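You operate a simulated robot arm through the tools that you are given. There is no shell and no other tool. Be economical: measure what you need, move in short steps, check, and stop when the job is done.

Carry out the task below with a simulated two-armed robot. There is one attempt and no reset: what you move stays moved.

JOB
On the rear half of the long timber bench, fold the striped cloth in half, so that its two long edges meet.

The check looks at the end state, three seconds after you hand in, the way a careful person would. Anything else that was tipped, shoved, dropped, spilled or broken makes it a failure. Flat cloth is picked up by pressing the open fingertips on it (5 to 10 N) and closing them slowly along it; thin cloth reads only 2 to 8 mm in the jaws.

ROBOT AND FRAMES
Two 7-joint arms with two-finger parallel grippers on one trunk, on a base that drives. Base frame: it is fixed to the floor where the robot stands at the start and does not move with it; the origin is under the middle of the robot, x ahead of it, y to its left, z up. Lengths are in mm, angles in degrees, forces in N, time in s.
The left shoulder is at the start at [71, 156, 1055], the right one opposite. Places, roughly: rear half of the long timber bench [1000, 800, 800]. Payload 3.91 kg a hand.
The TCP of each hand is the grasp point between the finger pads, 30 mm short of the fingertips. In the tool frame z runs along the fingers and y along their closing line. Largest opening 110 mm; finger width 20, thickness 10; the body of the gripper, 48 by 112 mm, starts 55 mm behind the TCP.
Orientation is that of the tool frame in the base frame, as a unit quaternion [x, y, z, w]. With the fingers straight down and closing along the base's y, the tool's x points along the base's -x, its y along +y and its z along -z.

CONTROLS
- The arms move only by the tool play_rows. It takes "left_deltas", "right_deltas" or both (then of equal length, played together; a hand with none holds still); each is a list of rows, each a list of 7 numbers: the turn, a rotation vector about the base's x, y, z in units of 4 degrees (1.0 is 4 degrees), then the shift along the base's x, y, z in units of 20 mm (1.0 is 20 mm), then the finger opening in mm, from 0 to 110. In form: [[ax, ay, az, dx, dy, dz, fingers], ...]. A call has 1 to 8 rows; each row shifts and turns the commanded pose from where the row before left it. A call with a number of a shift or a turn outside -1 to 1 is refused whole. A row lasts 0.2 s, in which the tool goes at most 50 mm and 8.6 degrees; a call with a longer step from one row to the next is refused whole, and so is a gripper value outside its range. Where a pose cannot be reached the arm comes as near as it can. A force on the tool above 40 N (or 10 N above the force at the start of the call, whichever is more), or a blocked arm, ends the call early, and 0.2 s more pass. Each finger travels about 108 mm/s and halts on what it meets, pressing with about 32 N; the grip force reading is that of the motor and also rises with nothing between the fingers. The clock runs only during rows and for 0.2 s after the last one: add rows that do not move to give the fingers time. The reply holds the time, the measured pose of the TCP, the force on the tool along the base axes, the opening and the grip force, in the units named above and with some noise, with the torque about the TCP (base axes, N m) and any sound that the robot's microphone picked up.
- Cameras (640 x 400 px; columns grow to the right, rows downward): "scene" is now at [137.4, -2.2, 1316.5]; the picture's right is [0.07, -1.00, -0.00], its down [-0.41, -0.03, -0.91] and it looks along [0.91, 0.06, -0.41] (base axes); focal length 250 px, centre (320, 200). "left" rides on the left gripper at [72, -17, -103] in its tool frame; the picture's right is [0.23, 0.97, 0.00], its down [-0.76, 0.18, -0.62] and it looks along [-0.61, 0.14, 0.78] (tool axes); focal length 222 px, centre (320, 200). "right" rides on the right gripper at [72, 17, -103] in its tool frame; the picture's right is [-0.23, 0.97, 0.00], its down [-0.76, -0.18, -0.62] and it looks along [-0.61, -0.14, 0.78] (tool axes); focal length 222 px, centre (320, 200). There is no depth. A picture from a camera that has moved, and an enlarged one, comes with that camera's place and axes in the base frame and with its lens. The place of the scene camera against the robot may be out by one fixed shift of up to 25 mm in any direction.
- grab_frame(camera): a new picture of that camera. The clock stands still meanwhile.
- raise_lower(by): slides the trunk up (or, below 0, down) by that many mm; the arms and the scene camera ride with it, the base frame stays. It gives what a move gives, with no picture.
- base_move(legs): drives the robot by 1 to 6 legs, each [ahead, left, turn to the left] in mm, mm and degrees, along the robot's own axes; the way and the turn of a leg run together, so that a leg with both is an arc; at most 1500 mm and 180 degrees a leg. The arms and the cameras ride along, it lands a little off, and it stops where it bumps. It gives what a move gives.
- turn_head(pan, tilt): turns the head with the scene camera to pan (to the left, within 86 degrees either way) and tilt (down, from -29 to 69), counted from straight ahead of the robot. It gives what a move gives.
- zoom(camera, box): a new picture of the part [left, top, right, bottom] of that camera's present view, enlarged. The clock stands still meanwhile.
- hand_in(): hands the job in; it is judged then, once.

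Go step by step. Nothing tells you exact positions but the pictures and the camera data: compare them with the known pose of the tool, close in by small moves and look again before you grip or let go. The budget is 120 turns and 100 pictures, counting those below and the enlarged ones. Unless the task says otherwise, let go and move clear before handing in, and close with one line.

The tools are called after ">>>" as name(argument=value, ...) on one line, values as JSON. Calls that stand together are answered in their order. play_rows: Moves the arms, as the interface text tells. Its arguments: {"type":"object","properties":{"left_deltas":{"type":"array","items":{"type":"array","items":{"type":"number"}}},"right_deltas":{"type":"array","items":{"type":"array","items":{"type":"number"}}}},"required":[]} The other tools are called the same way: raise_lower (by) slides the trunk up or down; base_move (legs) drives the base; turn_head (pan, tilt) turns the head that bears the scene camera; grab_frame (camera) takes a picture; zoom (camera, box) takes an enlarged picture of a part of a camera's view; hand_in () hands the job in.

At the start:

```text
time_s: 0.0
left_ee_pos: [819.3, 269.2, 1048.4]
left_orientation: [-0.001, 1.0, 0.001, 0.0]
left_wrist_force: [-0.3, 0.3, 0.0]
left_wrist_torque: [0.0, 0.0, -0.01]
left_width: 110.3
left_gripper_force: 0.1
right_ee_pos: [776.4, -341.0, 971.4]
right_orientation: [0.0, 1.0, 0.0, 0.0]
right_wrist_force: [-0.2, 0.2, 0.3]
right_wrist_torque: [-0.01, 0.0, -0.03]
right_width: 109.9
right_gripper_force: 0.0
trunk travel left (down, up): [-500.0, 440.0]
robot x, y, heading: [1.0, 0.4, 0.4]
head pan, tilt: [4.0, 24.0]
```

scene: 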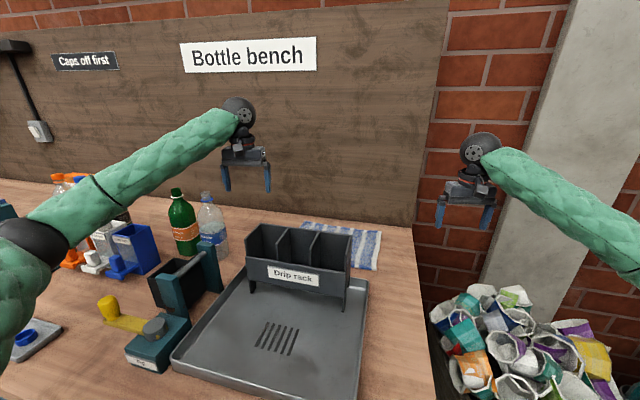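
right: 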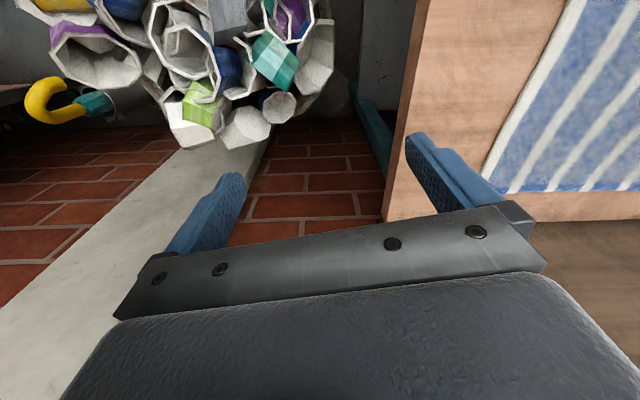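
left: 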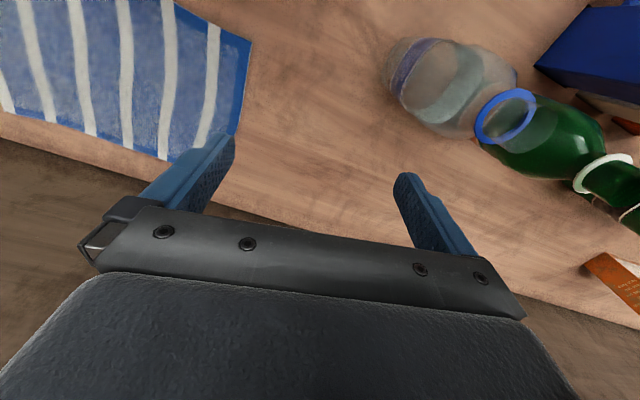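

The striped cloth lies behind the drip rack, between it and the back wall. I'll take closer looks to measure it.

>>> zoom(camera="scene", box=[230, 180, 430, 305])

>>> grab_frame(camera="left")

```text
3.20 times, centred on (330, 242) of scene
camera zoom: at [137.4, -2.2, 1316.5], right [0.07, -1.0, 0.0], down [-0.41, -0.03, -0.91], along [0.91, 0.06, -0.41], focal length 799 px, centre (288, 64)
```

zoom: 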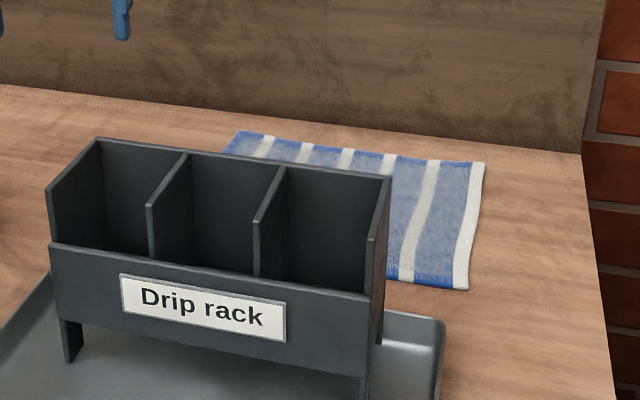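

```text
95 pictures are left
camera left: at [746.0, 251.5, 1149.9], right [-0.23, 0.97, 0.0], down [0.76, 0.18, 0.62], along [0.61, 0.14, -0.78], focal length 222 px, centre (320, 200)
```

left: 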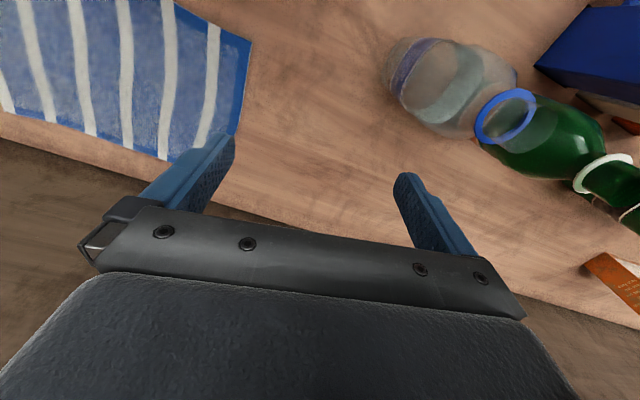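

The cloth appears to be about 320 × 240 mm, with its long edges roughly parallel to the back board. The board looks turned about 10° from my y axis. Next I'll check the bench's front edge and the gap to the robot.

>>> turn_head(pan=0, tilt=62)

>>> grab_frame(camera="scene")

```text
time_s: 1.0
left_ee_pos: [818.4, 268.7, 1047.0]
left_orientation: [0.0, 1.0, 0.0, 0.0]
left_wrist_force: [-0.3, 0.1, -0.1]
left_wrist_torque: [0.0, 0.03, 0.02]
left_width: 110.0
left_gripper_force: 0.1
right_ee_pos: [776.1, -341.5, 971.8]
right_orientation: [0.001, 1.0, 0.0, 0.0]
right_wrist_force: [0.2, 0.1, 0.3]
right_wrist_torque: [-0.04, 0.01, 0.0]
right_width: 110.0
right_gripper_force: 0.0
trunk travel left (down, up): [-500.0, 440.0]
robot x, y, heading: [-1.3, 0.8, -0.0]
head pan, tilt: [0.0, 62.0]
```

```text
94 pictures are left
camera scene: at [109.6, -8.6, 1262.6], right [0.0, -1.0, 0.0], down [-0.88, 0.0, -0.47], along [0.47, 0.0, -0.88], focal length 250 px, centre (320, 200)
```

scene: 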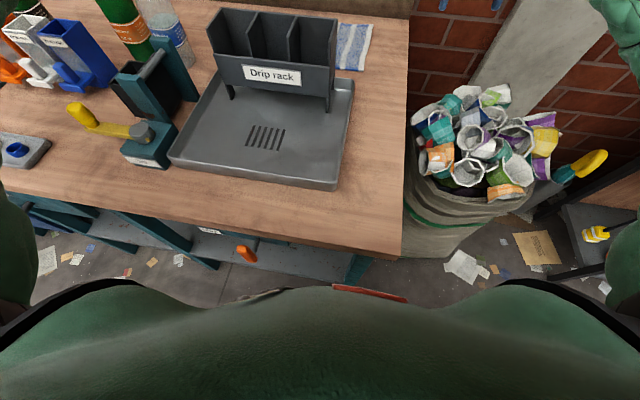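

The front edge of the bench is about 265 mm ahead of my axis, and the bench is turned about 10.5°. I'll square up to it and centre on the cloth without getting closer.

>>> base_move(legs=[[0, 0, -10.5], [0, 160, 0]])

>>> turn_head(pan=0, tilt=30)

>>> grab_frame(camera="scene")

>>> grab_frame(camera="left")

```text
time_s: 3.2
left_ee_pos: [884.1, 273.7, 1046.2]
left_orientation: [0.091, 0.996, -0.001, 0.0]
left_wrist_force: [0.5, 0.3, -0.2]
left_wrist_torque: [-0.04, 0.02, -0.01]
left_width: 110.0
left_gripper_force: 0.0
right_ee_pos: [730.4, -319.3, 972.2]
right_orientation: [0.092, 0.996, 0.0, 0.0]
right_wrist_force: [0.1, -0.2, 0.6]
right_wrist_torque: [-0.01, 0.03, 0.01]
right_width: 110.1
right_gripper_force: 0.0
trunk travel left (down, up): [-500.0, 440.0]
robot x, y, heading: [30.3, 156.0, -10.5]
head pan, tilt: [0.0, 62.0]
```

```text
time_s: 4.1
left_ee_pos: [883.8, 271.9, 1047.0]
left_orientation: [0.092, 0.996, -0.001, 0.0]
left_wrist_force: [-0.6, -0.1, -0.2]
left_wrist_torque: [-0.01, 0.0, 0.0]
left_width: 110.0
left_gripper_force: 0.0
right_ee_pos: [729.5, -318.5, 972.5]
right_orientation: [0.091, 0.996, 0.0, 0.001]
right_wrist_force: [0.3, -0.3, 0.9]
right_wrist_torque: [0.02, -0.02, 0.0]
right_width: 110.1
right_gripper_force: 0.2
trunk travel left (down, up): [-500.0, 440.0]
robot x, y, heading: [29.3, 156.4, -10.8]
head pan, tilt: [0.0, 30.0]
```

```text
93 pictures are left
camera scene: at [162.5, 122.8, 1306.8], right [-0.18, -0.98, 0.0], down [-0.49, 0.09, -0.87], along [0.85, -0.16, -0.5], focal length 250 px, centre (320, 200)
```

scene: 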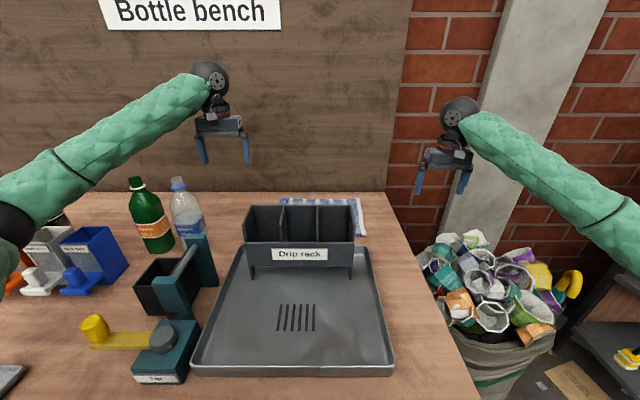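

```text
92 pictures are left
camera left: at [808.7, 268.5, 1149.8], right [-0.05, 1.0, 0.0], down [0.78, 0.04, 0.62], along [0.62, 0.03, -0.78], focal length 222 px, centre (320, 200)
```

left: 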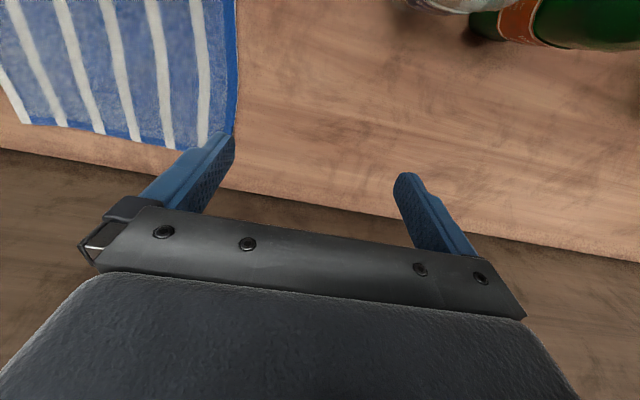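

I'm square to the bench now. I'll move the left wrist camera over the rack, staying high, to view the whole cloth.

>>> play_rows(left_deltas=[[0, 0, 0, 0, 0, 1, 110], [0, 0, 0, 0, 0, 1, 110], [0, 0, 0, -0.7, -0.95, 1, 110], [0, 0, 0, -0.7, -0.95, 1, 110], [0, 0, 0, -0.7, -0.95, 0, 110], [0, 0, 0, -0.7, -0.95, 0, 110], [0, 0, 0, -0.7, -0.95, 0, 110], [0, 0, 0, -0.7, -0.95, 0, 110]])

>>> play_rows(left_deltas=[[0, 0, 0, -0.7, -0.95, 0, 110], [0, 0, 0, -0.7, -0.95, 0, 110], [0, 0, 0, -0.7, -0.95, 0, 110], [0, 0, 0, -0.7, -0.95, 0, 110], [0, 0, 0, -0.7, -0.95, 0, 110], [0, 0, 0, -0.7, -0.95, 0, 110], [0, 0, 0, 0, 0, 0, 110]])

>>> grab_frame(camera="left")

>>> grab_frame(camera="scene")

```text
time_s: 5.9
left_ee_pos: [798.6, 159.0, 1128.1]
left_orientation: [0.092, 0.996, -0.001, 0.001]
left_wrist_force: [0.3, 1.3, 0.3]
left_wrist_torque: [-0.01, 0.0, -0.01]
left_width: 110.0
left_gripper_force: 0.2
right_ee_pos: [729.4, -320.1, 971.0]
right_orientation: [0.091, 0.996, 0.001, 0.0]
right_wrist_force: [0.4, -0.7, 0.1]
right_wrist_torque: [0.03, 0.04, 0.02]
right_width: 110.0
right_gripper_force: 0.0
trunk travel left (down, up): [-500.0, 440.0]
robot x, y, heading: [29.5, 163.0, -10.6]
head pan, tilt: [0.0, 30.0]
```

```text
time_s: 7.5
left_ee_pos: [715.1, 44.9, 1128.2]
left_orientation: [0.091, 0.996, 0.0, 0.0]
left_wrist_force: [-0.1, 0.9, -0.1]
left_wrist_torque: [0.01, -0.02, 0.02]
left_width: 110.0
left_gripper_force: 0.0
right_ee_pos: [730.3, -319.0, 971.0]
right_orientation: [0.091, 0.996, 0.001, 0.0]
right_wrist_force: [0.2, -0.2, 0.1]
right_wrist_torque: [-0.01, 0.0, 0.01]
right_width: 110.1
right_gripper_force: 0.0
trunk travel left (down, up): [-500.0, 440.0]
robot x, y, heading: [29.4, 159.1, -10.6]
head pan, tilt: [0.0, 30.0]
```

```text
91 pictures are left
camera left: at [641.0, 40.9, 1230.1], right [-0.05, 1.0, 0.0], down [0.78, 0.04, 0.62], along [0.62, 0.03, -0.78], focal length 222 px, centre (320, 200)
```

left: 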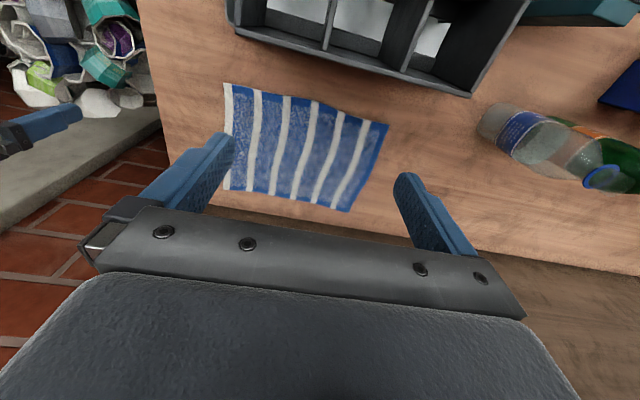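

```text
90 pictures are left
camera scene: at [162.6, 123.1, 1306.9], right [-0.18, -0.98, 0.0], down [-0.49, 0.09, -0.87], along [0.85, -0.16, -0.5], focal length 250 px, centre (320, 200)
```

scene: 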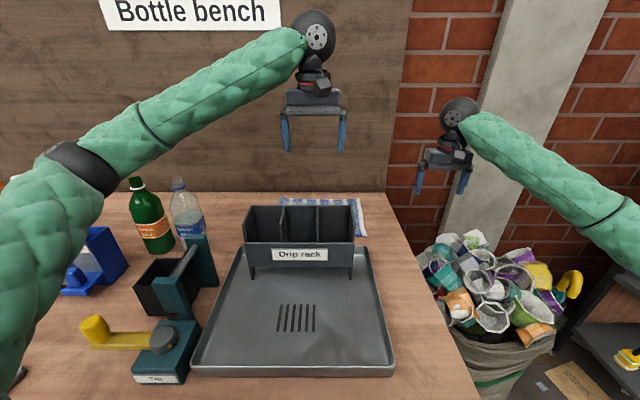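

Estimates from the wrist camera:
- **Bench top:** z ≈ 818.
- **Cloth:** about 300 × 222 mm. Measured from my axis, the far edge is about 961 mm ahead and the near edge about 737 mm.
- **Rack:** its back is at about 647 mm.

The plan is to pinch both far corners and fold them toward the near edge. First I'll raise the trunk and bring both hands above those corners.

>>> raise_lower(by=150)

>>> play_rows(left_deltas=[[0, 0, 0, 0.923, 0.22, -1, 40], [0, 0, 0, 0.923, 0.22, -1, 40], [0, 0, 0, 0.923, 0.22, -1, 40], [0, 0, 0, 0.923, 0.22, -1, 40], [0, 0, 0, 0.923, 0.22, -1, 40], [0, 0, 0, 0.923, 0.22, -1, 40], [0, 0, 0, 0.923, 0.22, -1, 40], [0, 0, 0, 0.923, 0.22, -1, 40]], right_deltas=[[0, 0, 0, 0.695, 0.585, -0.5, 40], [0, 0, 0, 0.695, 0.585, -0.5, 40], [0, 0, 0, 0.695, 0.585, -0.5, 40], [0, 0, 0, 0.695, 0.585, -0.5, 40], [0, 0, 0, 0.695, 0.585, -0.5, 40], [0, 0, 0, 0.695, 0.585, -0.5, 40], [0, 0, 0, 0.695, 0.585, -0.5, 40], [0, 0, 0, 0.695, 0.585, -0.5, 40]])

>>> grab_frame(camera="scene")

```text
time_s: 9.3
left_ee_pos: [716.0, 44.5, 1276.7]
left_orientation: [0.091, 0.996, 0.001, -0.001]
left_wrist_force: [0.1, 0.7, -0.7]
left_wrist_torque: [-0.03, 0.04, 0.0]
left_width: 110.1
left_gripper_force: 0.0
right_ee_pos: [728.9, -320.2, 1121.2]
right_orientation: [0.091, 0.996, 0.0, 0.0]
right_wrist_force: [-0.5, -0.5, 0.2]
right_wrist_torque: [0.03, -0.03, 0.0]
right_width: 110.0
right_gripper_force: 0.0
trunk travel left (down, up): [-650.0, 290.0]
robot x, y, heading: [28.7, 158.3, -10.4]
head pan, tilt: [0.0, 30.0]
```

```text
time_s: 11.1
left_ee_pos: [866.4, 79.3, 1116.5]
left_orientation: [0.092, 0.996, 0.0, -0.001]
left_wrist_force: [1.0, 0.5, -0.1]
left_wrist_torque: [0.0, 0.01, 0.05]
left_width: 40.1
left_gripper_force: 0.0
right_ee_pos: [842.7, -226.2, 1039.4]
right_orientation: [0.091, 0.996, 0.0, -0.001]
right_wrist_force: [0.0, 0.0, -0.4]
right_wrist_torque: [0.0, 0.06, 0.05]
right_width: 40.0
right_gripper_force: 0.0
trunk travel left (down, up): [-650.0, 290.0]
robot x, y, heading: [26.2, 156.6, -10.4]
head pan, tilt: [0.0, 30.0]
```

```text
89 pictures are left
camera scene: at [164.2, 123.0, 1456.7], right [-0.18, -0.98, 0.0], down [-0.49, 0.09, -0.87], along [0.85, -0.16, -0.5], focal length 250 px, centre (320, 200)
```

scene: 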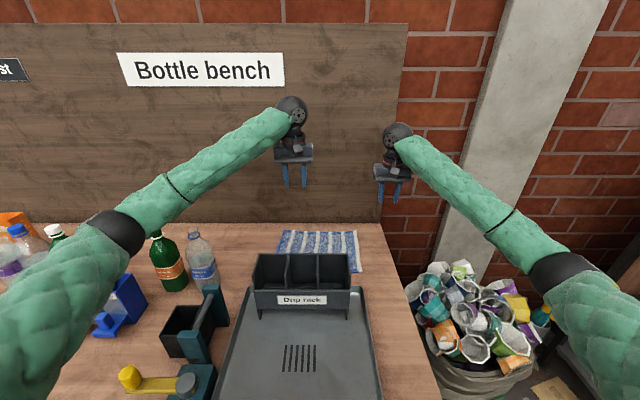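

The arms clear everything so far. I'll continue to just above the far corners.

>>> play_rows(left_deltas=[[0, 0, 0, 0.755, 0.2, -1, 40], [0, 0, 0, 0.755, 0.2, -1, 40], [0, 0, 0, 0.755, 0.2, -1, 40], [0, 0, 0, 0.755, 0.2, -1, 40], [0, 0, 0, 0.755, 0.2, -1, 40], [0, 0, 0, 0.755, 0.2, -1, 40], [0, 0, 0, 0.755, 0.2, -1, 40], [0, 0, 0, 0.755, 0.2, -1, 40]], right_deltas=[[0, 0, 0, 0.6, 0.51, -0.5, 40], [0, 0, 0, 0.6, 0.51, -0.5, 40], [0, 0, 0, 0.6, 0.51, -0.5, 40], [0, 0, 0, 0.6, 0.51, -0.5, 40], [0, 0, 0, 0.6, 0.51, -0.5, 40], [0, 0, 0, 0.6, 0.51, -0.5, 40], [0, 0, 0, 0.6, 0.51, -0.5, 40], [0, 0, 0, 0.6, 0.51, -0.5, 40]])

>>> grab_frame(camera="scene")

>>> grab_frame(camera="left")

>>> grab_frame(camera="right")

```text
time_s: 13.1
left_ee_pos: [982.7, 111.4, 1004.1]
left_orientation: [0.09, 0.996, -0.003, 0.026]
left_wrist_force: [0.8, 0.6, -1.2]
left_wrist_torque: [-0.02, 0.05, 0.0]
left_width: 40.1
left_gripper_force: 0.0
right_ee_pos: [927.3, -145.6, 970.2]
right_orientation: [0.092, 0.996, 0.001, 0.004]
right_wrist_force: [-0.1, -0.2, 0.2]
right_wrist_torque: [-0.02, 0.04, 0.0]
right_width: 40.2
right_gripper_force: 0.0
trunk travel left (down, up): [-650.0, 290.0]
robot x, y, heading: [28.8, 161.0, -10.6]
head pan, tilt: [0.0, 30.0]
stopped in row 8 (left hand): the arm was blocked; the commanded pose is now the measured one
```

```text
88 pictures are left
camera scene: at [148.1, 120.5, 1458.9], right [-0.18, -0.98, 0.0], down [-0.48, 0.09, -0.87], along [0.86, -0.16, -0.49], focal length 250 px, centre (320, 200)
```

scene: 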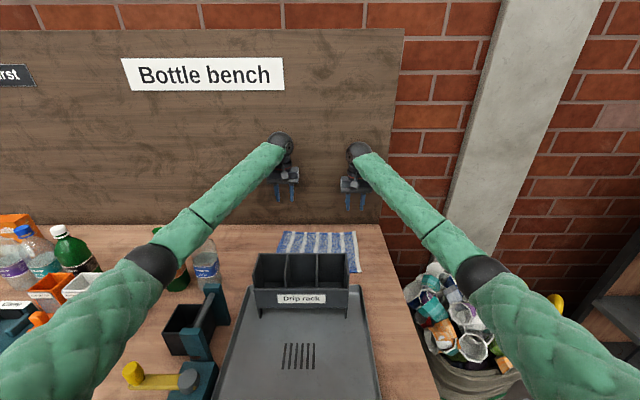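

```text
87 pictures are left
camera left: at [903.3, 109.1, 1103.0], right [-0.05, 1.0, -0.01], down [0.75, 0.04, 0.66], along [0.66, 0.02, -0.75], focal length 222 px, centre (320, 200)
```

left: 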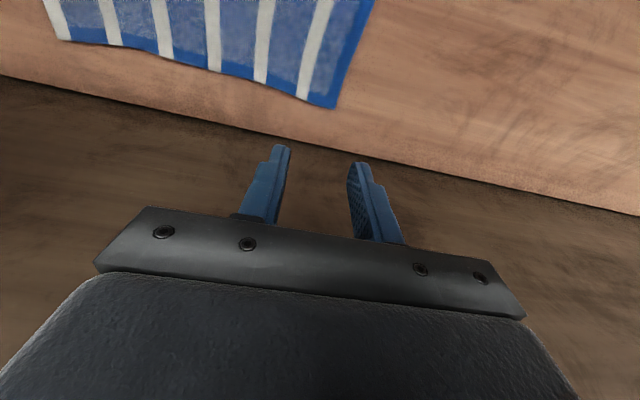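

```text
86 pictures are left
camera right: at [859.8, -115.2, 1073.5], right [0.4, 0.92, 0.0], down [0.71, -0.31, 0.63], along [0.58, -0.25, -0.78], focal length 222 px, centre (320, 200)
```

right: 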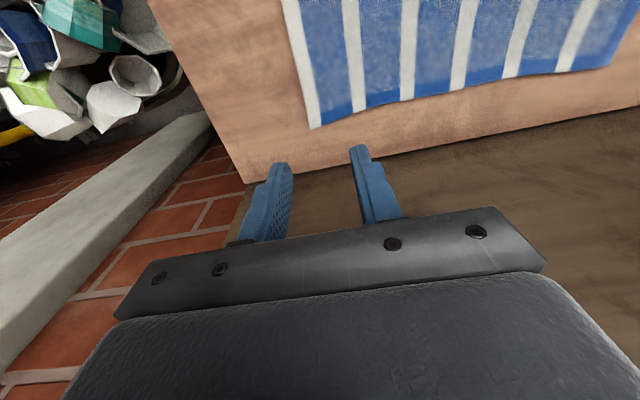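

The left arm stopped near its reach limit. A tall lever stands under the left elbow, so I won't lower the trunk. I'll raise it slightly and tilt both tools about 15° toward the wall, which adds reach, then descend.

>>> raise_lower(by=30)

>>> play_rows(left_deltas=[[-0.12, -0.64, 0, 0, -0.1, 0, 30], [-0.12, -0.64, 0, 0, -0.1, 0, 30], [-0.12, -0.64, 0, 0, -0.1, -0.5, 30], [-0.12, -0.64, 0, 0, -0.1, -1, 30], [-0.12, -0.64, 0, -0.15, -0.05, -1, 30], [0, 0, 0, 0, 0, -1, 30], [0, 0, 0, 0, 0, -1, 30], [0, 0, 0, 0, 0, -1, 30]], right_deltas=[[-0.147, -0.786, 0, 0.1, 0.1, 0, 30], [-0.147, -0.786, 0, 0.1, 0.1, 0, 30], [-0.147, -0.786, 0, 0.1, 0.1, 0, 30], [-0.147, -0.786, 0, 0.1, 0.1, -0.5, 30], [-0.147, -0.786, 0, 0.05, 0.1, -1, 30], [0, 0, 0, 0, 0.1, -1, 30], [0, 0, 0, 0, 0.1, -1, 30], [0, 0, 0, 0, 0.1, -0.5, 30]])

>>> grab_frame(camera="scene")

>>> grab_frame(camera="left")

>>> grab_frame(camera="right")

```text
time_s: 13.8
left_ee_pos: [984.2, 108.9, 1011.3]
left_orientation: [0.092, 0.996, -0.001, 0.014]
left_wrist_force: [0.0, 0.3, 0.5]
left_wrist_torque: [-0.01, 0.0, -0.02]
left_width: 40.0
left_gripper_force: 0.0
right_ee_pos: [934.5, -146.3, 993.4]
right_orientation: [0.091, 0.996, 0.0, 0.002]
right_wrist_force: [0.2, -0.3, 0.2]
right_wrist_torque: [0.01, 0.0, -0.01]
right_width: 40.2
right_gripper_force: 0.1
trunk travel left (down, up): [-680.0, 260.0]
robot x, y, heading: [29.5, 154.0, -10.5]
head pan, tilt: [0.0, 30.0]
```

```text
time_s: 15.8
left_ee_pos: [1001.4, 117.1, 940.1]
left_orientation: [0.083, 0.985, -0.011, 0.15]
left_wrist_force: [0.5, -1.0, -0.5]
left_wrist_torque: [0.06, -0.01, 0.01]
left_width: 29.9
left_gripper_force: 0.2
right_ee_pos: [945.7, -125.2, 915.5]
right_orientation: [0.089, 0.986, -0.013, 0.141]
right_wrist_force: [1.3, 0.0, -0.2]
right_wrist_torque: [0.0, 0.02, 0.01]
right_width: 30.1
right_gripper_force: 0.0
trunk travel left (down, up): [-680.0, 260.0]
robot x, y, heading: [35.1, 158.9, -10.2]
head pan, tilt: [0.0, 30.0]
stopped in row 8 (left hand): the arm was blocked; the commanded pose is now the measured one
```

```text
85 pictures are left
camera scene: at [156.9, 123.5, 1486.8], right [-0.18, -0.98, 0.0], down [-0.49, 0.09, -0.87], along [0.85, -0.15, -0.5], focal length 250 px, centre (320, 200)
```

scene: 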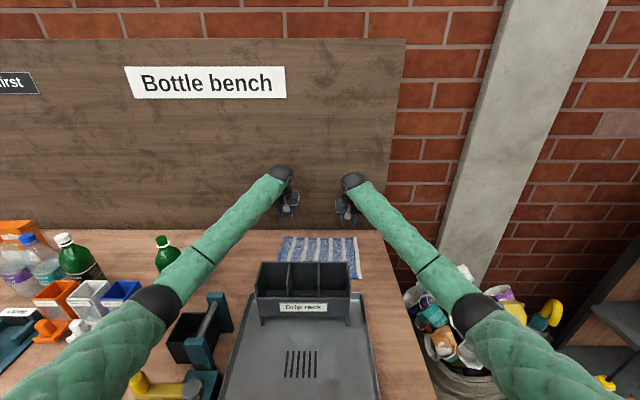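

```text
84 pictures are left
camera left: at [899.6, 116.4, 1016.8], right [-0.05, 1.0, -0.06], down [0.56, 0.08, 0.82], along [0.82, 0.01, -0.57], focal length 222 px, centre (320, 200)
```

left: 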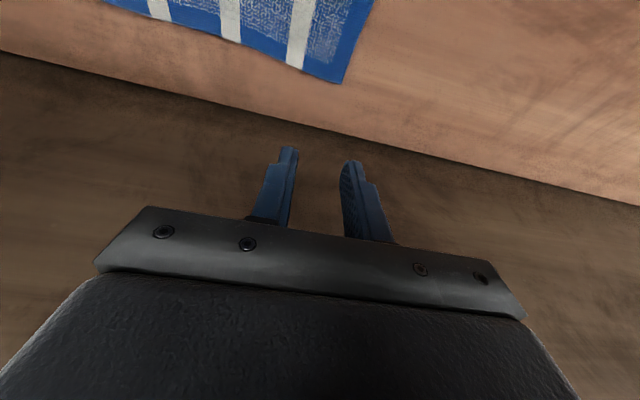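

```text
83 pictures are left
camera right: at [851.9, -90.3, 994.8], right [0.39, 0.92, 0.06], down [0.52, -0.27, 0.81], along [0.76, -0.28, -0.58], focal length 222 px, centre (320, 200)
```

right: 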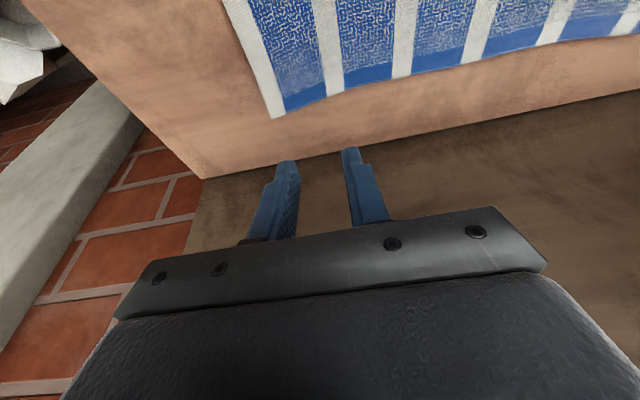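

The left hand is off its commanded pose by about 40 mm and can't go lower. I'll check whether the forearm or elbow is touching something.

>>> zoom(camera="scene", box=[100, 150, 320, 400])

>>> zoom(camera="scene", box=[240, 140, 400, 260])

```text
1.60 times, centred on (210, 275) of scene
camera zoom: at [156.9, 123.5, 1486.8], right [-0.18, -0.98, 0.0], down [-0.49, 0.09, -0.87], along [0.85, -0.15, -0.5], focal length 400 px, centre (496, 80)
```

zoom: 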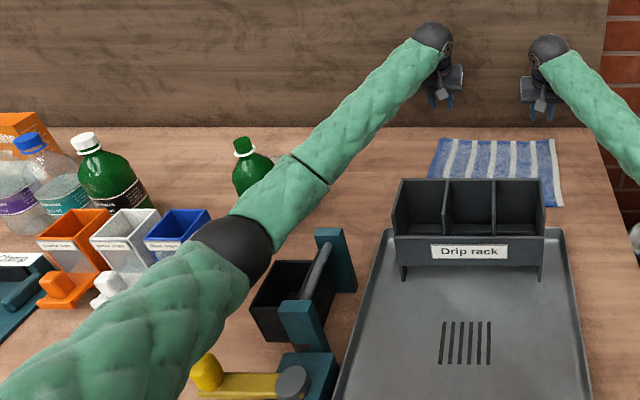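

```text
3.33 times, centred on (320, 200) of scene
camera zoom: at [156.9, 123.5, 1486.8], right [-0.18, -0.98, 0.0], down [-0.49, 0.09, -0.87], along [0.85, -0.15, -0.5], focal length 833 px, centre (320, 200)
```

zoom: 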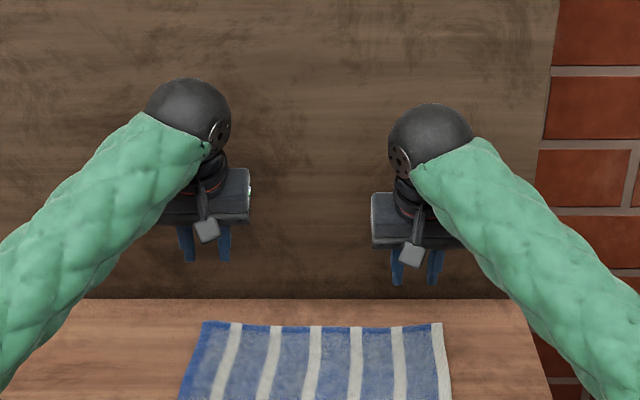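

Nothing is touching. The left arm seems to be stuck close to straight at the elbow. I'll pull the left hand back toward me to bend the elbow and see whether it follows.

>>> play_rows(left_deltas=[[0, 0, 0, -0.74, 0.14, 0, 30], [0, 0, 0, -0.74, 0.14, 0, 30], [0, 0, 0, -0.74, 0.14, 0, 30], [0, 0, 0, -0.74, 0.14, 0, 30], [0, 0, 0, 0, 0, 0, 30], [0, 0, 0, 0, 0, 0, 30]])

```text
time_s: 17.4
left_ee_pos: [964.7, 119.7, 994.7]
left_orientation: [0.09, 0.979, -0.013, 0.18]
left_wrist_force: [-0.1, 0.5, -0.5]
left_wrist_torque: [-0.01, 0.0, -0.01]
left_width: 29.9
left_gripper_force: 0.1
right_ee_pos: [939.6, -143.0, 918.6]
right_orientation: [0.106, 0.984, -0.015, 0.143]
right_wrist_force: [-0.1, -0.2, 0.2]
right_wrist_torque: [-0.02, -0.03, 0.04]
right_width: 30.0
right_gripper_force: 0.1
trunk travel left (down, up): [-680.0, 260.0]
robot x, y, heading: [36.3, 173.9, -12.3]
head pan, tilt: [0.0, 30.0]
stopped in row 6 (left hand): the arm was blocked; the commanded pose is now the measured one
```

The base itself was pushed, so the left arm really is touching something. I'll look before moving again.

>>> grab_frame(camera="scene")

>>> grab_frame(camera="right")

>>> grab_frame(camera="left")

```text
80 pictures are left
camera scene: at [158.8, 132.8, 1489.3], right [-0.21, -0.98, 0.0], down [-0.48, 0.11, -0.87], along [0.85, -0.18, -0.49], focal length 250 px, centre (320, 200)
```

scene: 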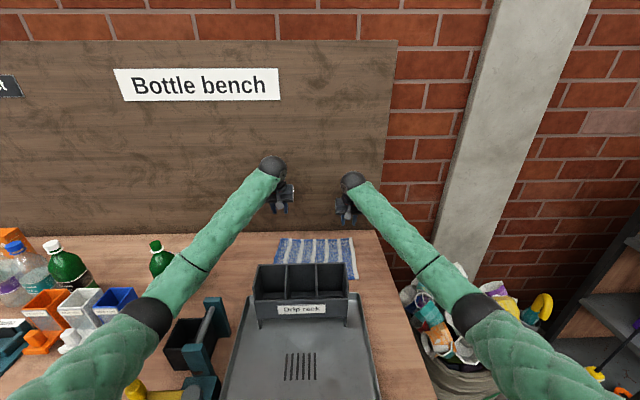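

```text
79 pictures are left
camera right: at [847.0, -104.2, 999.0], right [0.42, 0.91, 0.07], down [0.5, -0.29, 0.81], along [0.76, -0.31, -0.58], focal length 222 px, centre (320, 200)
```

right: 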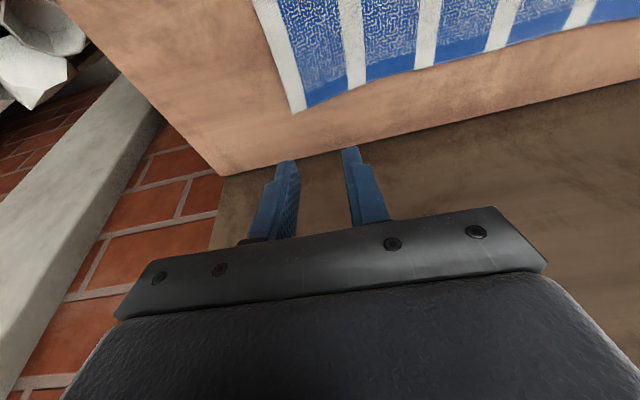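

```text
78 pictures are left
camera left: at [858.2, 122.4, 1064.7], right [-0.03, 1.0, -0.08], down [0.51, 0.08, 0.85], along [0.86, -0.01, -0.51], focal length 222 px, centre (320, 200)
```

left: 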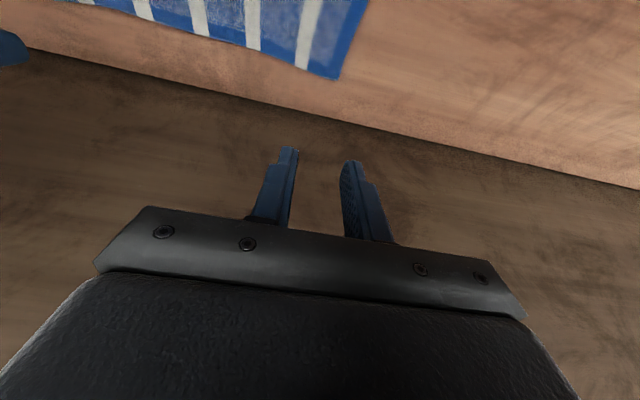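

My best guess is that the left elbow, which hangs low and outward, has come down on the fixture beneath it. Raising the trunk lifts the whole arm clear and suits this reach better, so I'll do that first.

>>> raise_lower(by=150)

>>> grab_frame(camera="scene")

```text
time_s: 19.2
left_ee_pos: [966.7, 114.4, 1120.5]
left_orientation: [0.095, 0.981, -0.015, 0.169]
left_wrist_force: [0.1, 1.2, 0.2]
left_wrist_torque: [-0.01, 0.0, -0.03]
left_width: 30.1
left_gripper_force: 0.1
right_ee_pos: [945.4, -142.7, 1060.4]
right_orientation: [0.107, 0.984, -0.016, 0.139]
right_wrist_force: [-0.7, -0.7, -0.2]
right_wrist_torque: [0.02, 0.01, 0.02]
right_width: 29.8
right_gripper_force: 0.0
trunk travel left (down, up): [-830.0, 110.0]
robot x, y, heading: [37.8, 171.9, -12.4]
head pan, tilt: [0.0, 30.0]
```

```text
77 pictures are left
camera scene: at [170.6, 133.5, 1636.7], right [-0.21, -0.98, 0.0], down [-0.49, 0.11, -0.87], along [0.85, -0.19, -0.5], focal length 250 px, centre (320, 200)
```

scene: 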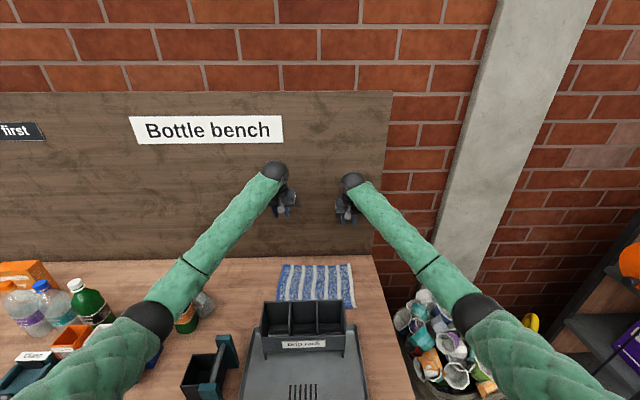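

>>> zoom(camera="scene", box=[130, 240, 370, 390])

```text
2.67 times, centred on (250, 315) of scene
camera zoom: at [170.6, 133.5, 1636.7], right [-0.21, -0.98, 0.0], down [-0.49, 0.11, -0.87], along [0.85, -0.19, -0.5], focal length 666 px, centre (507, -107)
```

zoom: 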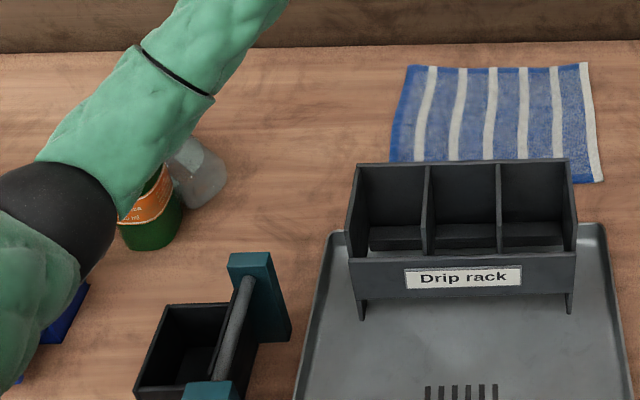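

The bottles and the lever fixture are still upright and in place. I'll square the base up again and raise the trunk a bit more for elbow clearance.

>>> raise_lower(by=60)

>>> base_move(legs=[[0, -14, 1.8]])

>>> grab_frame(camera="scene")

```text
time_s: 20.2
left_ee_pos: [966.3, 114.4, 1180.7]
left_orientation: [0.095, 0.981, -0.014, 0.167]
left_wrist_force: [0.8, -0.1, -0.2]
left_wrist_torque: [-0.03, 0.02, -0.04]
left_width: 29.9
left_gripper_force: 0.0
right_ee_pos: [947.1, -142.9, 1120.7]
right_orientation: [0.106, 0.985, -0.016, 0.138]
right_wrist_force: [0.3, 0.1, -0.3]
right_wrist_torque: [-0.02, -0.02, 0.0]
right_width: 29.8
right_gripper_force: 0.0
trunk travel left (down, up): [-890.0, 50.0]
robot x, y, heading: [37.4, 170.4, -12.6]
head pan, tilt: [0.0, 30.0]
```

```text
time_s: 20.9
left_ee_pos: [966.5, 132.0, 1181.2]
left_orientation: [0.078, 0.983, -0.012, 0.168]
left_wrist_force: [0.8, -0.2, -0.3]
left_wrist_torque: [-0.04, -0.05, -0.01]
left_width: 30.2
left_gripper_force: 0.0
right_ee_pos: [953.2, -126.5, 1120.2]
right_orientation: [0.091, 0.986, -0.014, 0.138]
right_wrist_force: [-0.8, -0.2, 0.2]
right_wrist_torque: [-0.02, 0.0, -0.01]
right_width: 29.8
right_gripper_force: 0.1
trunk travel left (down, up): [-890.0, 50.0]
robot x, y, heading: [33.4, 158.6, -10.6]
head pan, tilt: [0.0, 30.0]
```

```text
75 pictures are left
camera scene: at [169.4, 126.9, 1696.8], right [-0.18, -0.98, 0.0], down [-0.49, 0.09, -0.87], along [0.85, -0.16, -0.5], focal length 250 px, centre (320, 200)
```

scene: 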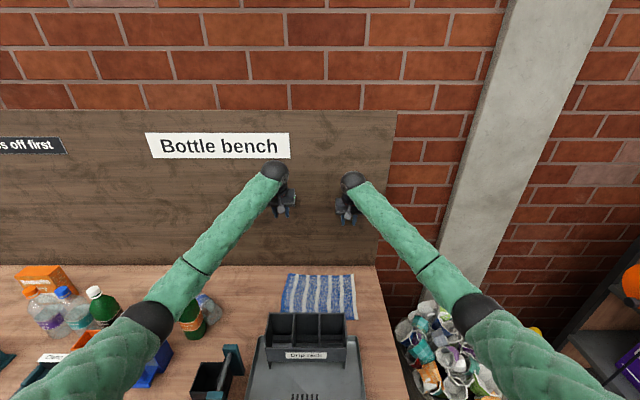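

>>> play_rows(left_deltas=[[0.08, 0.42, -0.17, 0.05, -0.12, -0.9, 30], [0.08, 0.42, -0.17, 0.05, -0.12, -0.96, 30], [0, 0, 0, 0.05, -0.12, -0.96, 30], [0, 0, 0, 0.05, -0.12, -0.96, 30], [0, 0, 0, 0.05, -0.12, -0.96, 30], [0, 0, 0, 0.05, -0.12, -0.96, 30]], right_deltas=[[0, 0, 0, -0.066, -0.014, -0.73, 30], [0, 0, 0, -0.066, -0.014, -0.73, 30], [0, 0, 0, -0.066, -0.014, -0.73, 30], [0, 0, 0, -0.066, -0.014, -0.73, 30], [0, 0, 0, -0.066, -0.014, -0.73, 30], [0, 0, 0, -0.066, -0.014, -0.73, 30]])

>>> grab_frame(camera="scene")

```text
time_s: 22.4
left_ee_pos: [970.5, 118.1, 1066.6]
left_orientation: [0.09, 0.986, -0.011, 0.137]
left_wrist_force: [0.0, 1.1, 1.0]
left_wrist_torque: [-0.03, 0.04, -0.01]
left_width: 30.0
left_gripper_force: 0.0
right_ee_pos: [946.6, -128.6, 1032.8]
right_orientation: [0.09, 0.986, -0.013, 0.139]
right_wrist_force: [0.7, 0.1, -0.5]
right_wrist_torque: [-0.02, 0.01, -0.01]
right_width: 30.2
right_gripper_force: 0.0
trunk travel left (down, up): [-890.0, 50.0]
robot x, y, heading: [34.1, 158.4, -10.7]
head pan, tilt: [0.0, 30.0]
```

```text
74 pictures are left
camera scene: at [169.1, 124.5, 1696.9], right [-0.18, -0.98, 0.0], down [-0.49, 0.09, -0.87], along [0.85, -0.16, -0.5], focal length 250 px, centre (320, 200)
```

scene: 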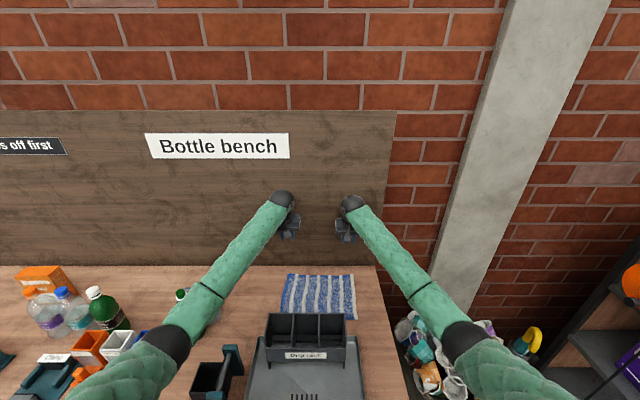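

Tracking is good now. Before going lower, I'll check what is under the left elbow.

>>> turn_head(pan=35, tilt=50)

>>> grab_frame(camera="scene")

```text
time_s: 23.4
left_ee_pos: [970.2, 117.5, 1066.9]
left_orientation: [0.092, 0.986, -0.011, 0.137]
left_wrist_force: [0.0, 0.2, -0.3]
left_wrist_torque: [-0.01, 0.02, -0.02]
left_width: 30.0
left_gripper_force: 0.1
right_ee_pos: [944.7, -129.2, 1032.9]
right_orientation: [0.091, 0.986, -0.014, 0.139]
right_wrist_force: [-0.7, -0.5, -0.4]
right_wrist_torque: [0.02, 0.0, 0.0]
right_width: 29.7
right_gripper_force: 0.0
trunk travel left (down, up): [-890.0, 50.0]
robot x, y, heading: [32.6, 160.2, -10.6]
head pan, tilt: [35.0, 50.0]
```

```text
73 pictures are left
camera scene: at [150.1, 173.2, 1667.4], right [0.41, -0.91, 0.0], down [-0.7, -0.32, -0.64], along [0.59, 0.27, -0.77], focal length 250 px, centre (320, 200)
```

scene: 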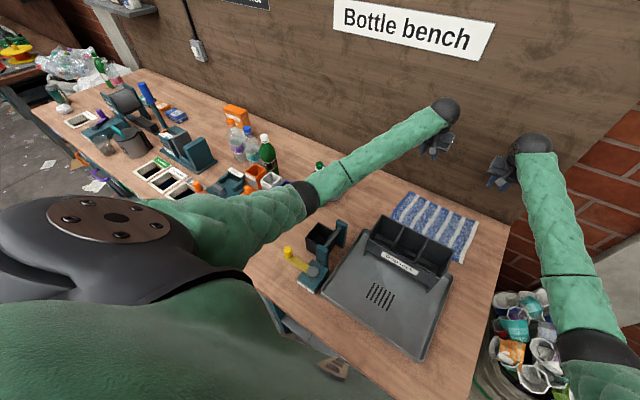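

The earlier contact was most likely the forearm on the tall lever post. I'll use the last 50 mm of trunk height for margin and descend over the far corners.

>>> raise_lower(by=50)

>>> turn_head(pan=0, tilt=38)

>>> play_rows(left_deltas=[[0, 0, 0, 0.042, -0.065, -0.98, 30], [0, 0, 0, 0.042, -0.065, -0.98, 30], [0, 0, 0, 0.042, -0.065, -0.98, 30], [0, 0, 0, 0.042, -0.065, -0.98, 30], [0, 0, 0, 0.042, -0.065, -0.98, 30], [0, 0, 0, 0.042, -0.065, -0.98, 30], [0, 0, 0, 0.042, -0.065, -0.98, 30], [0, 0, 0, 0.042, -0.065, -0.98, 30]], right_deltas=[[0, 0, 0, -0.04, 0, -0.845, 30], [0, 0, 0, -0.04, 0, -0.845, 30], [0, 0, 0, -0.04, 0, -0.845, 30], [0, 0, 0, -0.04, 0, -0.845, 30], [0, 0, 0, -0.04, 0, -0.845, 30], [0, 0, 0, -0.04, 0, -0.845, 30], [0, 0, 0, -0.04, 0, -0.845, 30], [0, 0, 0, -0.04, 0, -0.845, 30]])

>>> grab_frame(camera="scene")

>>> grab_frame(camera="left")

>>> grab_frame(camera="right")

```text
time_s: 24.3
left_ee_pos: [970.7, 117.5, 1116.5]
left_orientation: [0.091, 0.986, -0.011, 0.138]
left_wrist_force: [-0.2, 1.0, 0.2]
left_wrist_torque: [0.0, 0.04, 0.02]
left_width: 29.9
left_gripper_force: 0.1
right_ee_pos: [944.8, -128.9, 1083.5]
right_orientation: [0.09, 0.986, -0.013, 0.138]
right_wrist_force: [0.3, -0.4, 0.2]
right_wrist_torque: [0.0, 0.0, 0.02]
right_width: 30.1
right_gripper_force: 0.0
trunk travel left (down, up): [-940.0, 0.0]
robot x, y, heading: [35.2, 157.4, -10.3]
head pan, tilt: [35.0, 50.0]
```

```text
time_s: 25.3
left_ee_pos: [971.8, 117.4, 1116.6]
left_orientation: [0.091, 0.986, -0.011, 0.138]
left_wrist_force: [-0.8, -0.3, -0.7]
left_wrist_torque: [-0.01, 0.04, -0.03]
left_width: 30.0
left_gripper_force: 0.0
right_ee_pos: [944.9, -128.6, 1083.2]
right_orientation: [0.091, 0.986, -0.013, 0.138]
right_wrist_force: [-0.1, 0.2, -1.3]
right_wrist_torque: [0.01, 0.02, 0.03]
right_width: 30.0
right_gripper_force: 0.0
trunk travel left (down, up): [-940.0, 0.0]
robot x, y, heading: [32.5, 162.1, -10.7]
head pan, tilt: [0.0, 38.0]
```

```text
time_s: 27.1
left_ee_pos: [977.5, 107.6, 958.6]
left_orientation: [0.092, 0.986, -0.011, 0.138]
left_wrist_force: [0.8, -0.3, 0.1]
left_wrist_torque: [0.0, -0.03, -0.03]
left_width: 30.1
left_gripper_force: 0.1
right_ee_pos: [938.7, -126.9, 947.9]
right_orientation: [0.09, 0.986, -0.013, 0.139]
right_wrist_force: [0.2, -0.1, -0.9]
right_wrist_torque: [0.0, 0.02, -0.01]
right_width: 29.8
right_gripper_force: 0.1
trunk travel left (down, up): [-940.0, 0.0]
robot x, y, heading: [37.6, 159.9, -10.7]
head pan, tilt: [0.0, 38.0]
```

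```text
72 pictures are left
camera scene: at [165.3, 125.6, 1734.5], right [-0.18, -0.98, 0.0], down [-0.61, 0.11, -0.79], along [0.77, -0.14, -0.62], focal length 250 px, centre (320, 200)
```

scene: 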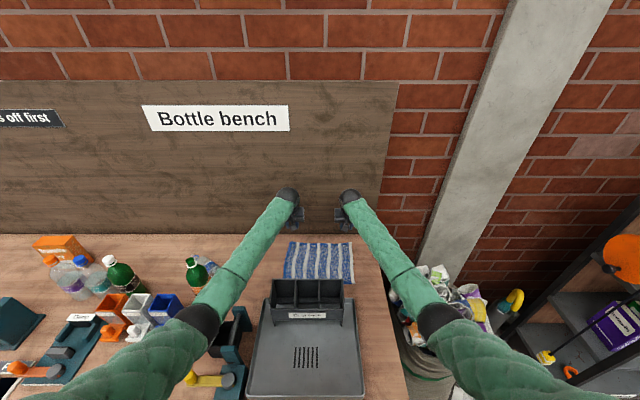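

```text
71 pictures are left
camera left: at [877.8, 108.5, 1037.8], right [-0.04, 1.0, -0.06], down [0.58, 0.07, 0.81], along [0.81, 0.0, -0.58], focal length 222 px, centre (320, 200)
```

left: 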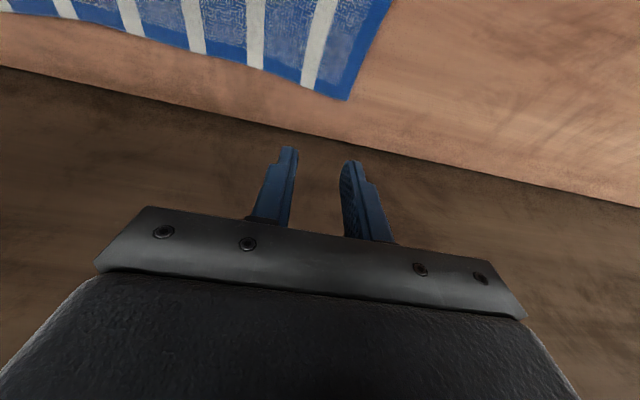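

```text
70 pictures are left
camera right: at [846.6, -93.3, 1028.2], right [0.39, 0.92, 0.06], down [0.52, -0.28, 0.81], along [0.76, -0.29, -0.58], focal length 222 px, centre (320, 200)
```

right: 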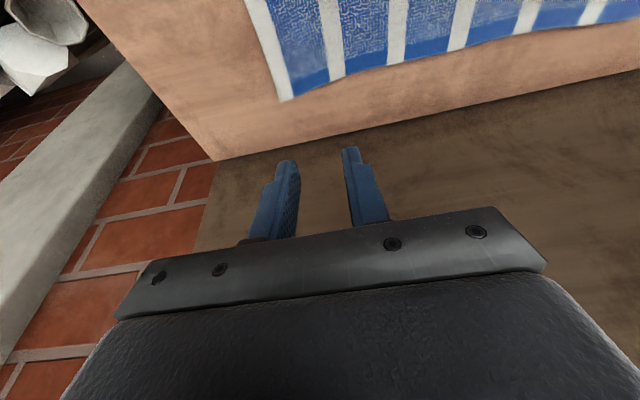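

Both hands follow the commands, and the corner estimates agree with the earlier ones. I'm lowering to about 20 mm above contact.

>>> play_rows(left_deltas=[[0, 0, 0, 0.02, -0.065, -0.88, 30], [0, 0, 0, 0.02, -0.065, -0.88, 30], [0, 0, 0, 0.02, -0.065, -0.88, 30], [0, 0, 0, 0.02, -0.065, -0.88, 30], [0, 0, 0, 0.02, -0.065, -0.88, 30], [0, 0, 0, 0, 0, 0, 30]], right_deltas=[[0, 0, 0, 0, 0, -0.78, 30], [0, 0, 0, 0, 0, -0.78, 30], [0, 0, 0, 0, 0, -0.78, 30], [0, 0, 0, 0, 0, -0.78, 30], [0, 0, 0, 0, 0, -0.78, 30], [0, 0, 0, 0, 0, 0, 30]])

>>> grab_frame(camera="left")

>>> zoom(camera="scene", box=[180, 170, 420, 320])

```text
time_s: 28.5
left_ee_pos: [978.8, 101.8, 873.1]
left_orientation: [0.091, 0.986, -0.011, 0.139]
left_wrist_force: [0.2, 0.7, -0.5]
left_wrist_torque: [-0.01, -0.01, 0.0]
left_width: 29.9
left_gripper_force: 0.0
right_ee_pos: [938.5, -128.7, 870.4]
right_orientation: [0.091, 0.986, -0.014, 0.138]
right_wrist_force: [-0.1, 0.5, -0.5]
right_wrist_torque: [-0.03, 0.01, 0.0]
right_width: 30.0
right_gripper_force: 0.0
trunk travel left (down, up): [-940.0, 0.0]
robot x, y, heading: [34.4, 158.5, -10.5]
head pan, tilt: [0.0, 38.0]
```

```text
69 pictures are left
camera left: at [879.2, 102.0, 950.4], right [-0.04, 1.0, -0.06], down [0.58, 0.07, 0.81], along [0.81, 0.0, -0.58], focal length 222 px, centre (320, 200)
```

left: 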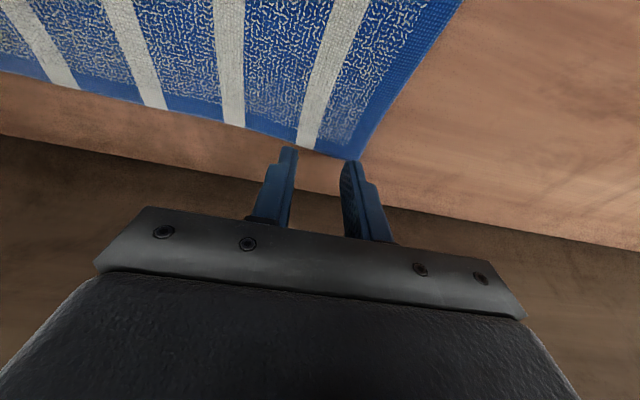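

```text
2.67 times, centred on (300, 245) of scene
camera zoom: at [164.4, 125.7, 1734.6], right [-0.18, -0.98, 0.0], down [-0.61, 0.11, -0.79], along [0.77, -0.14, -0.62], focal length 666 px, centre (373, 80)
```

zoom: 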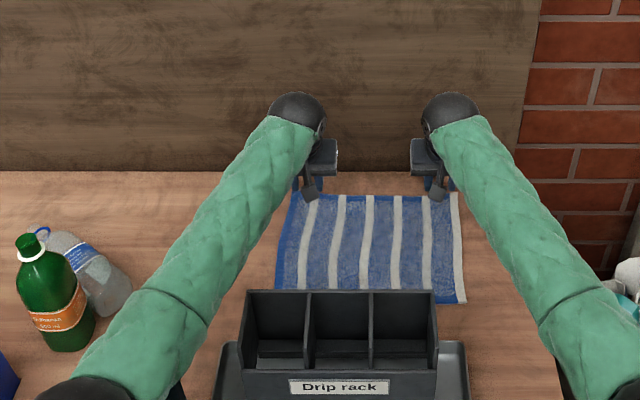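

The clear bottle beside the green one looks tilted, so I'll check it closely.

>>> zoom(camera="scene", box=[170, 235, 250, 300])

>>> turn_head(pan=20, tilt=38)

>>> grab_frame(camera="scene")

```text
6.15 times, centred on (210, 268) of scene
camera zoom: at [164.4, 125.7, 1734.6], right [-0.18, -0.98, 0.0], down [-0.61, 0.11, -0.79], along [0.77, -0.14, -0.62], focal length 1537 px, centre (997, -215)
```

zoom: 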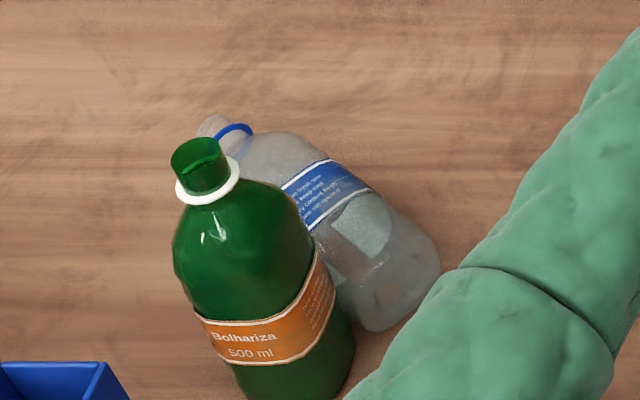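

```text
time_s: 29.3
left_ee_pos: [979.8, 100.6, 871.3]
left_orientation: [0.091, 0.986, -0.011, 0.138]
left_wrist_force: [-0.4, -0.6, 0.1]
left_wrist_torque: [0.0, 0.01, 0.0]
left_width: 30.2
left_gripper_force: 0.1
right_ee_pos: [938.4, -128.3, 869.9]
right_orientation: [0.091, 0.986, -0.014, 0.138]
right_wrist_force: [0.2, 0.3, 0.3]
right_wrist_torque: [0.0, 0.02, 0.01]
right_width: 30.1
right_gripper_force: 0.1
trunk travel left (down, up): [-940.0, 0.0]
robot x, y, heading: [35.2, 159.8, -10.6]
head pan, tilt: [20.0, 38.0]
```

```text
66 pictures are left
camera scene: at [165.2, 155.5, 1734.5], right [0.16, -0.99, 0.0], down [-0.61, -0.1, -0.79], along [0.78, 0.13, -0.62], focal length 250 px, centre (320, 200)
```

scene: 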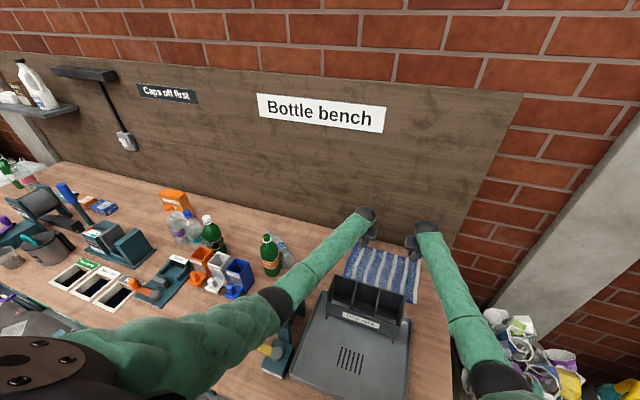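

>>> zoom(camera="scene", box=[230, 215, 320, 295])

```text
5.00 times, centred on (275, 255) of scene
camera zoom: at [165.2, 155.5, 1734.5], right [0.16, -0.99, 0.0], down [-0.61, -0.1, -0.79], along [0.78, 0.13, -0.62], focal length 1249 px, centre (545, -75)
```

zoom: 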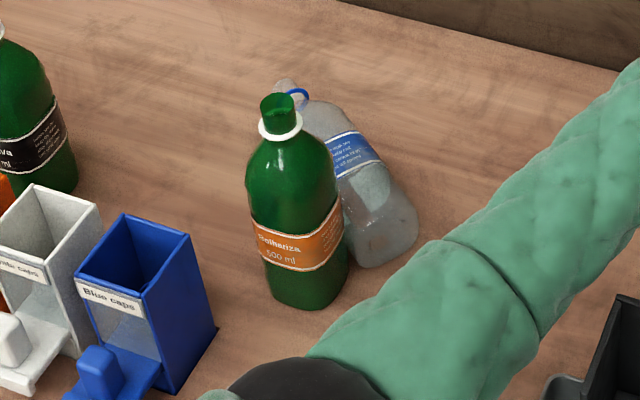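

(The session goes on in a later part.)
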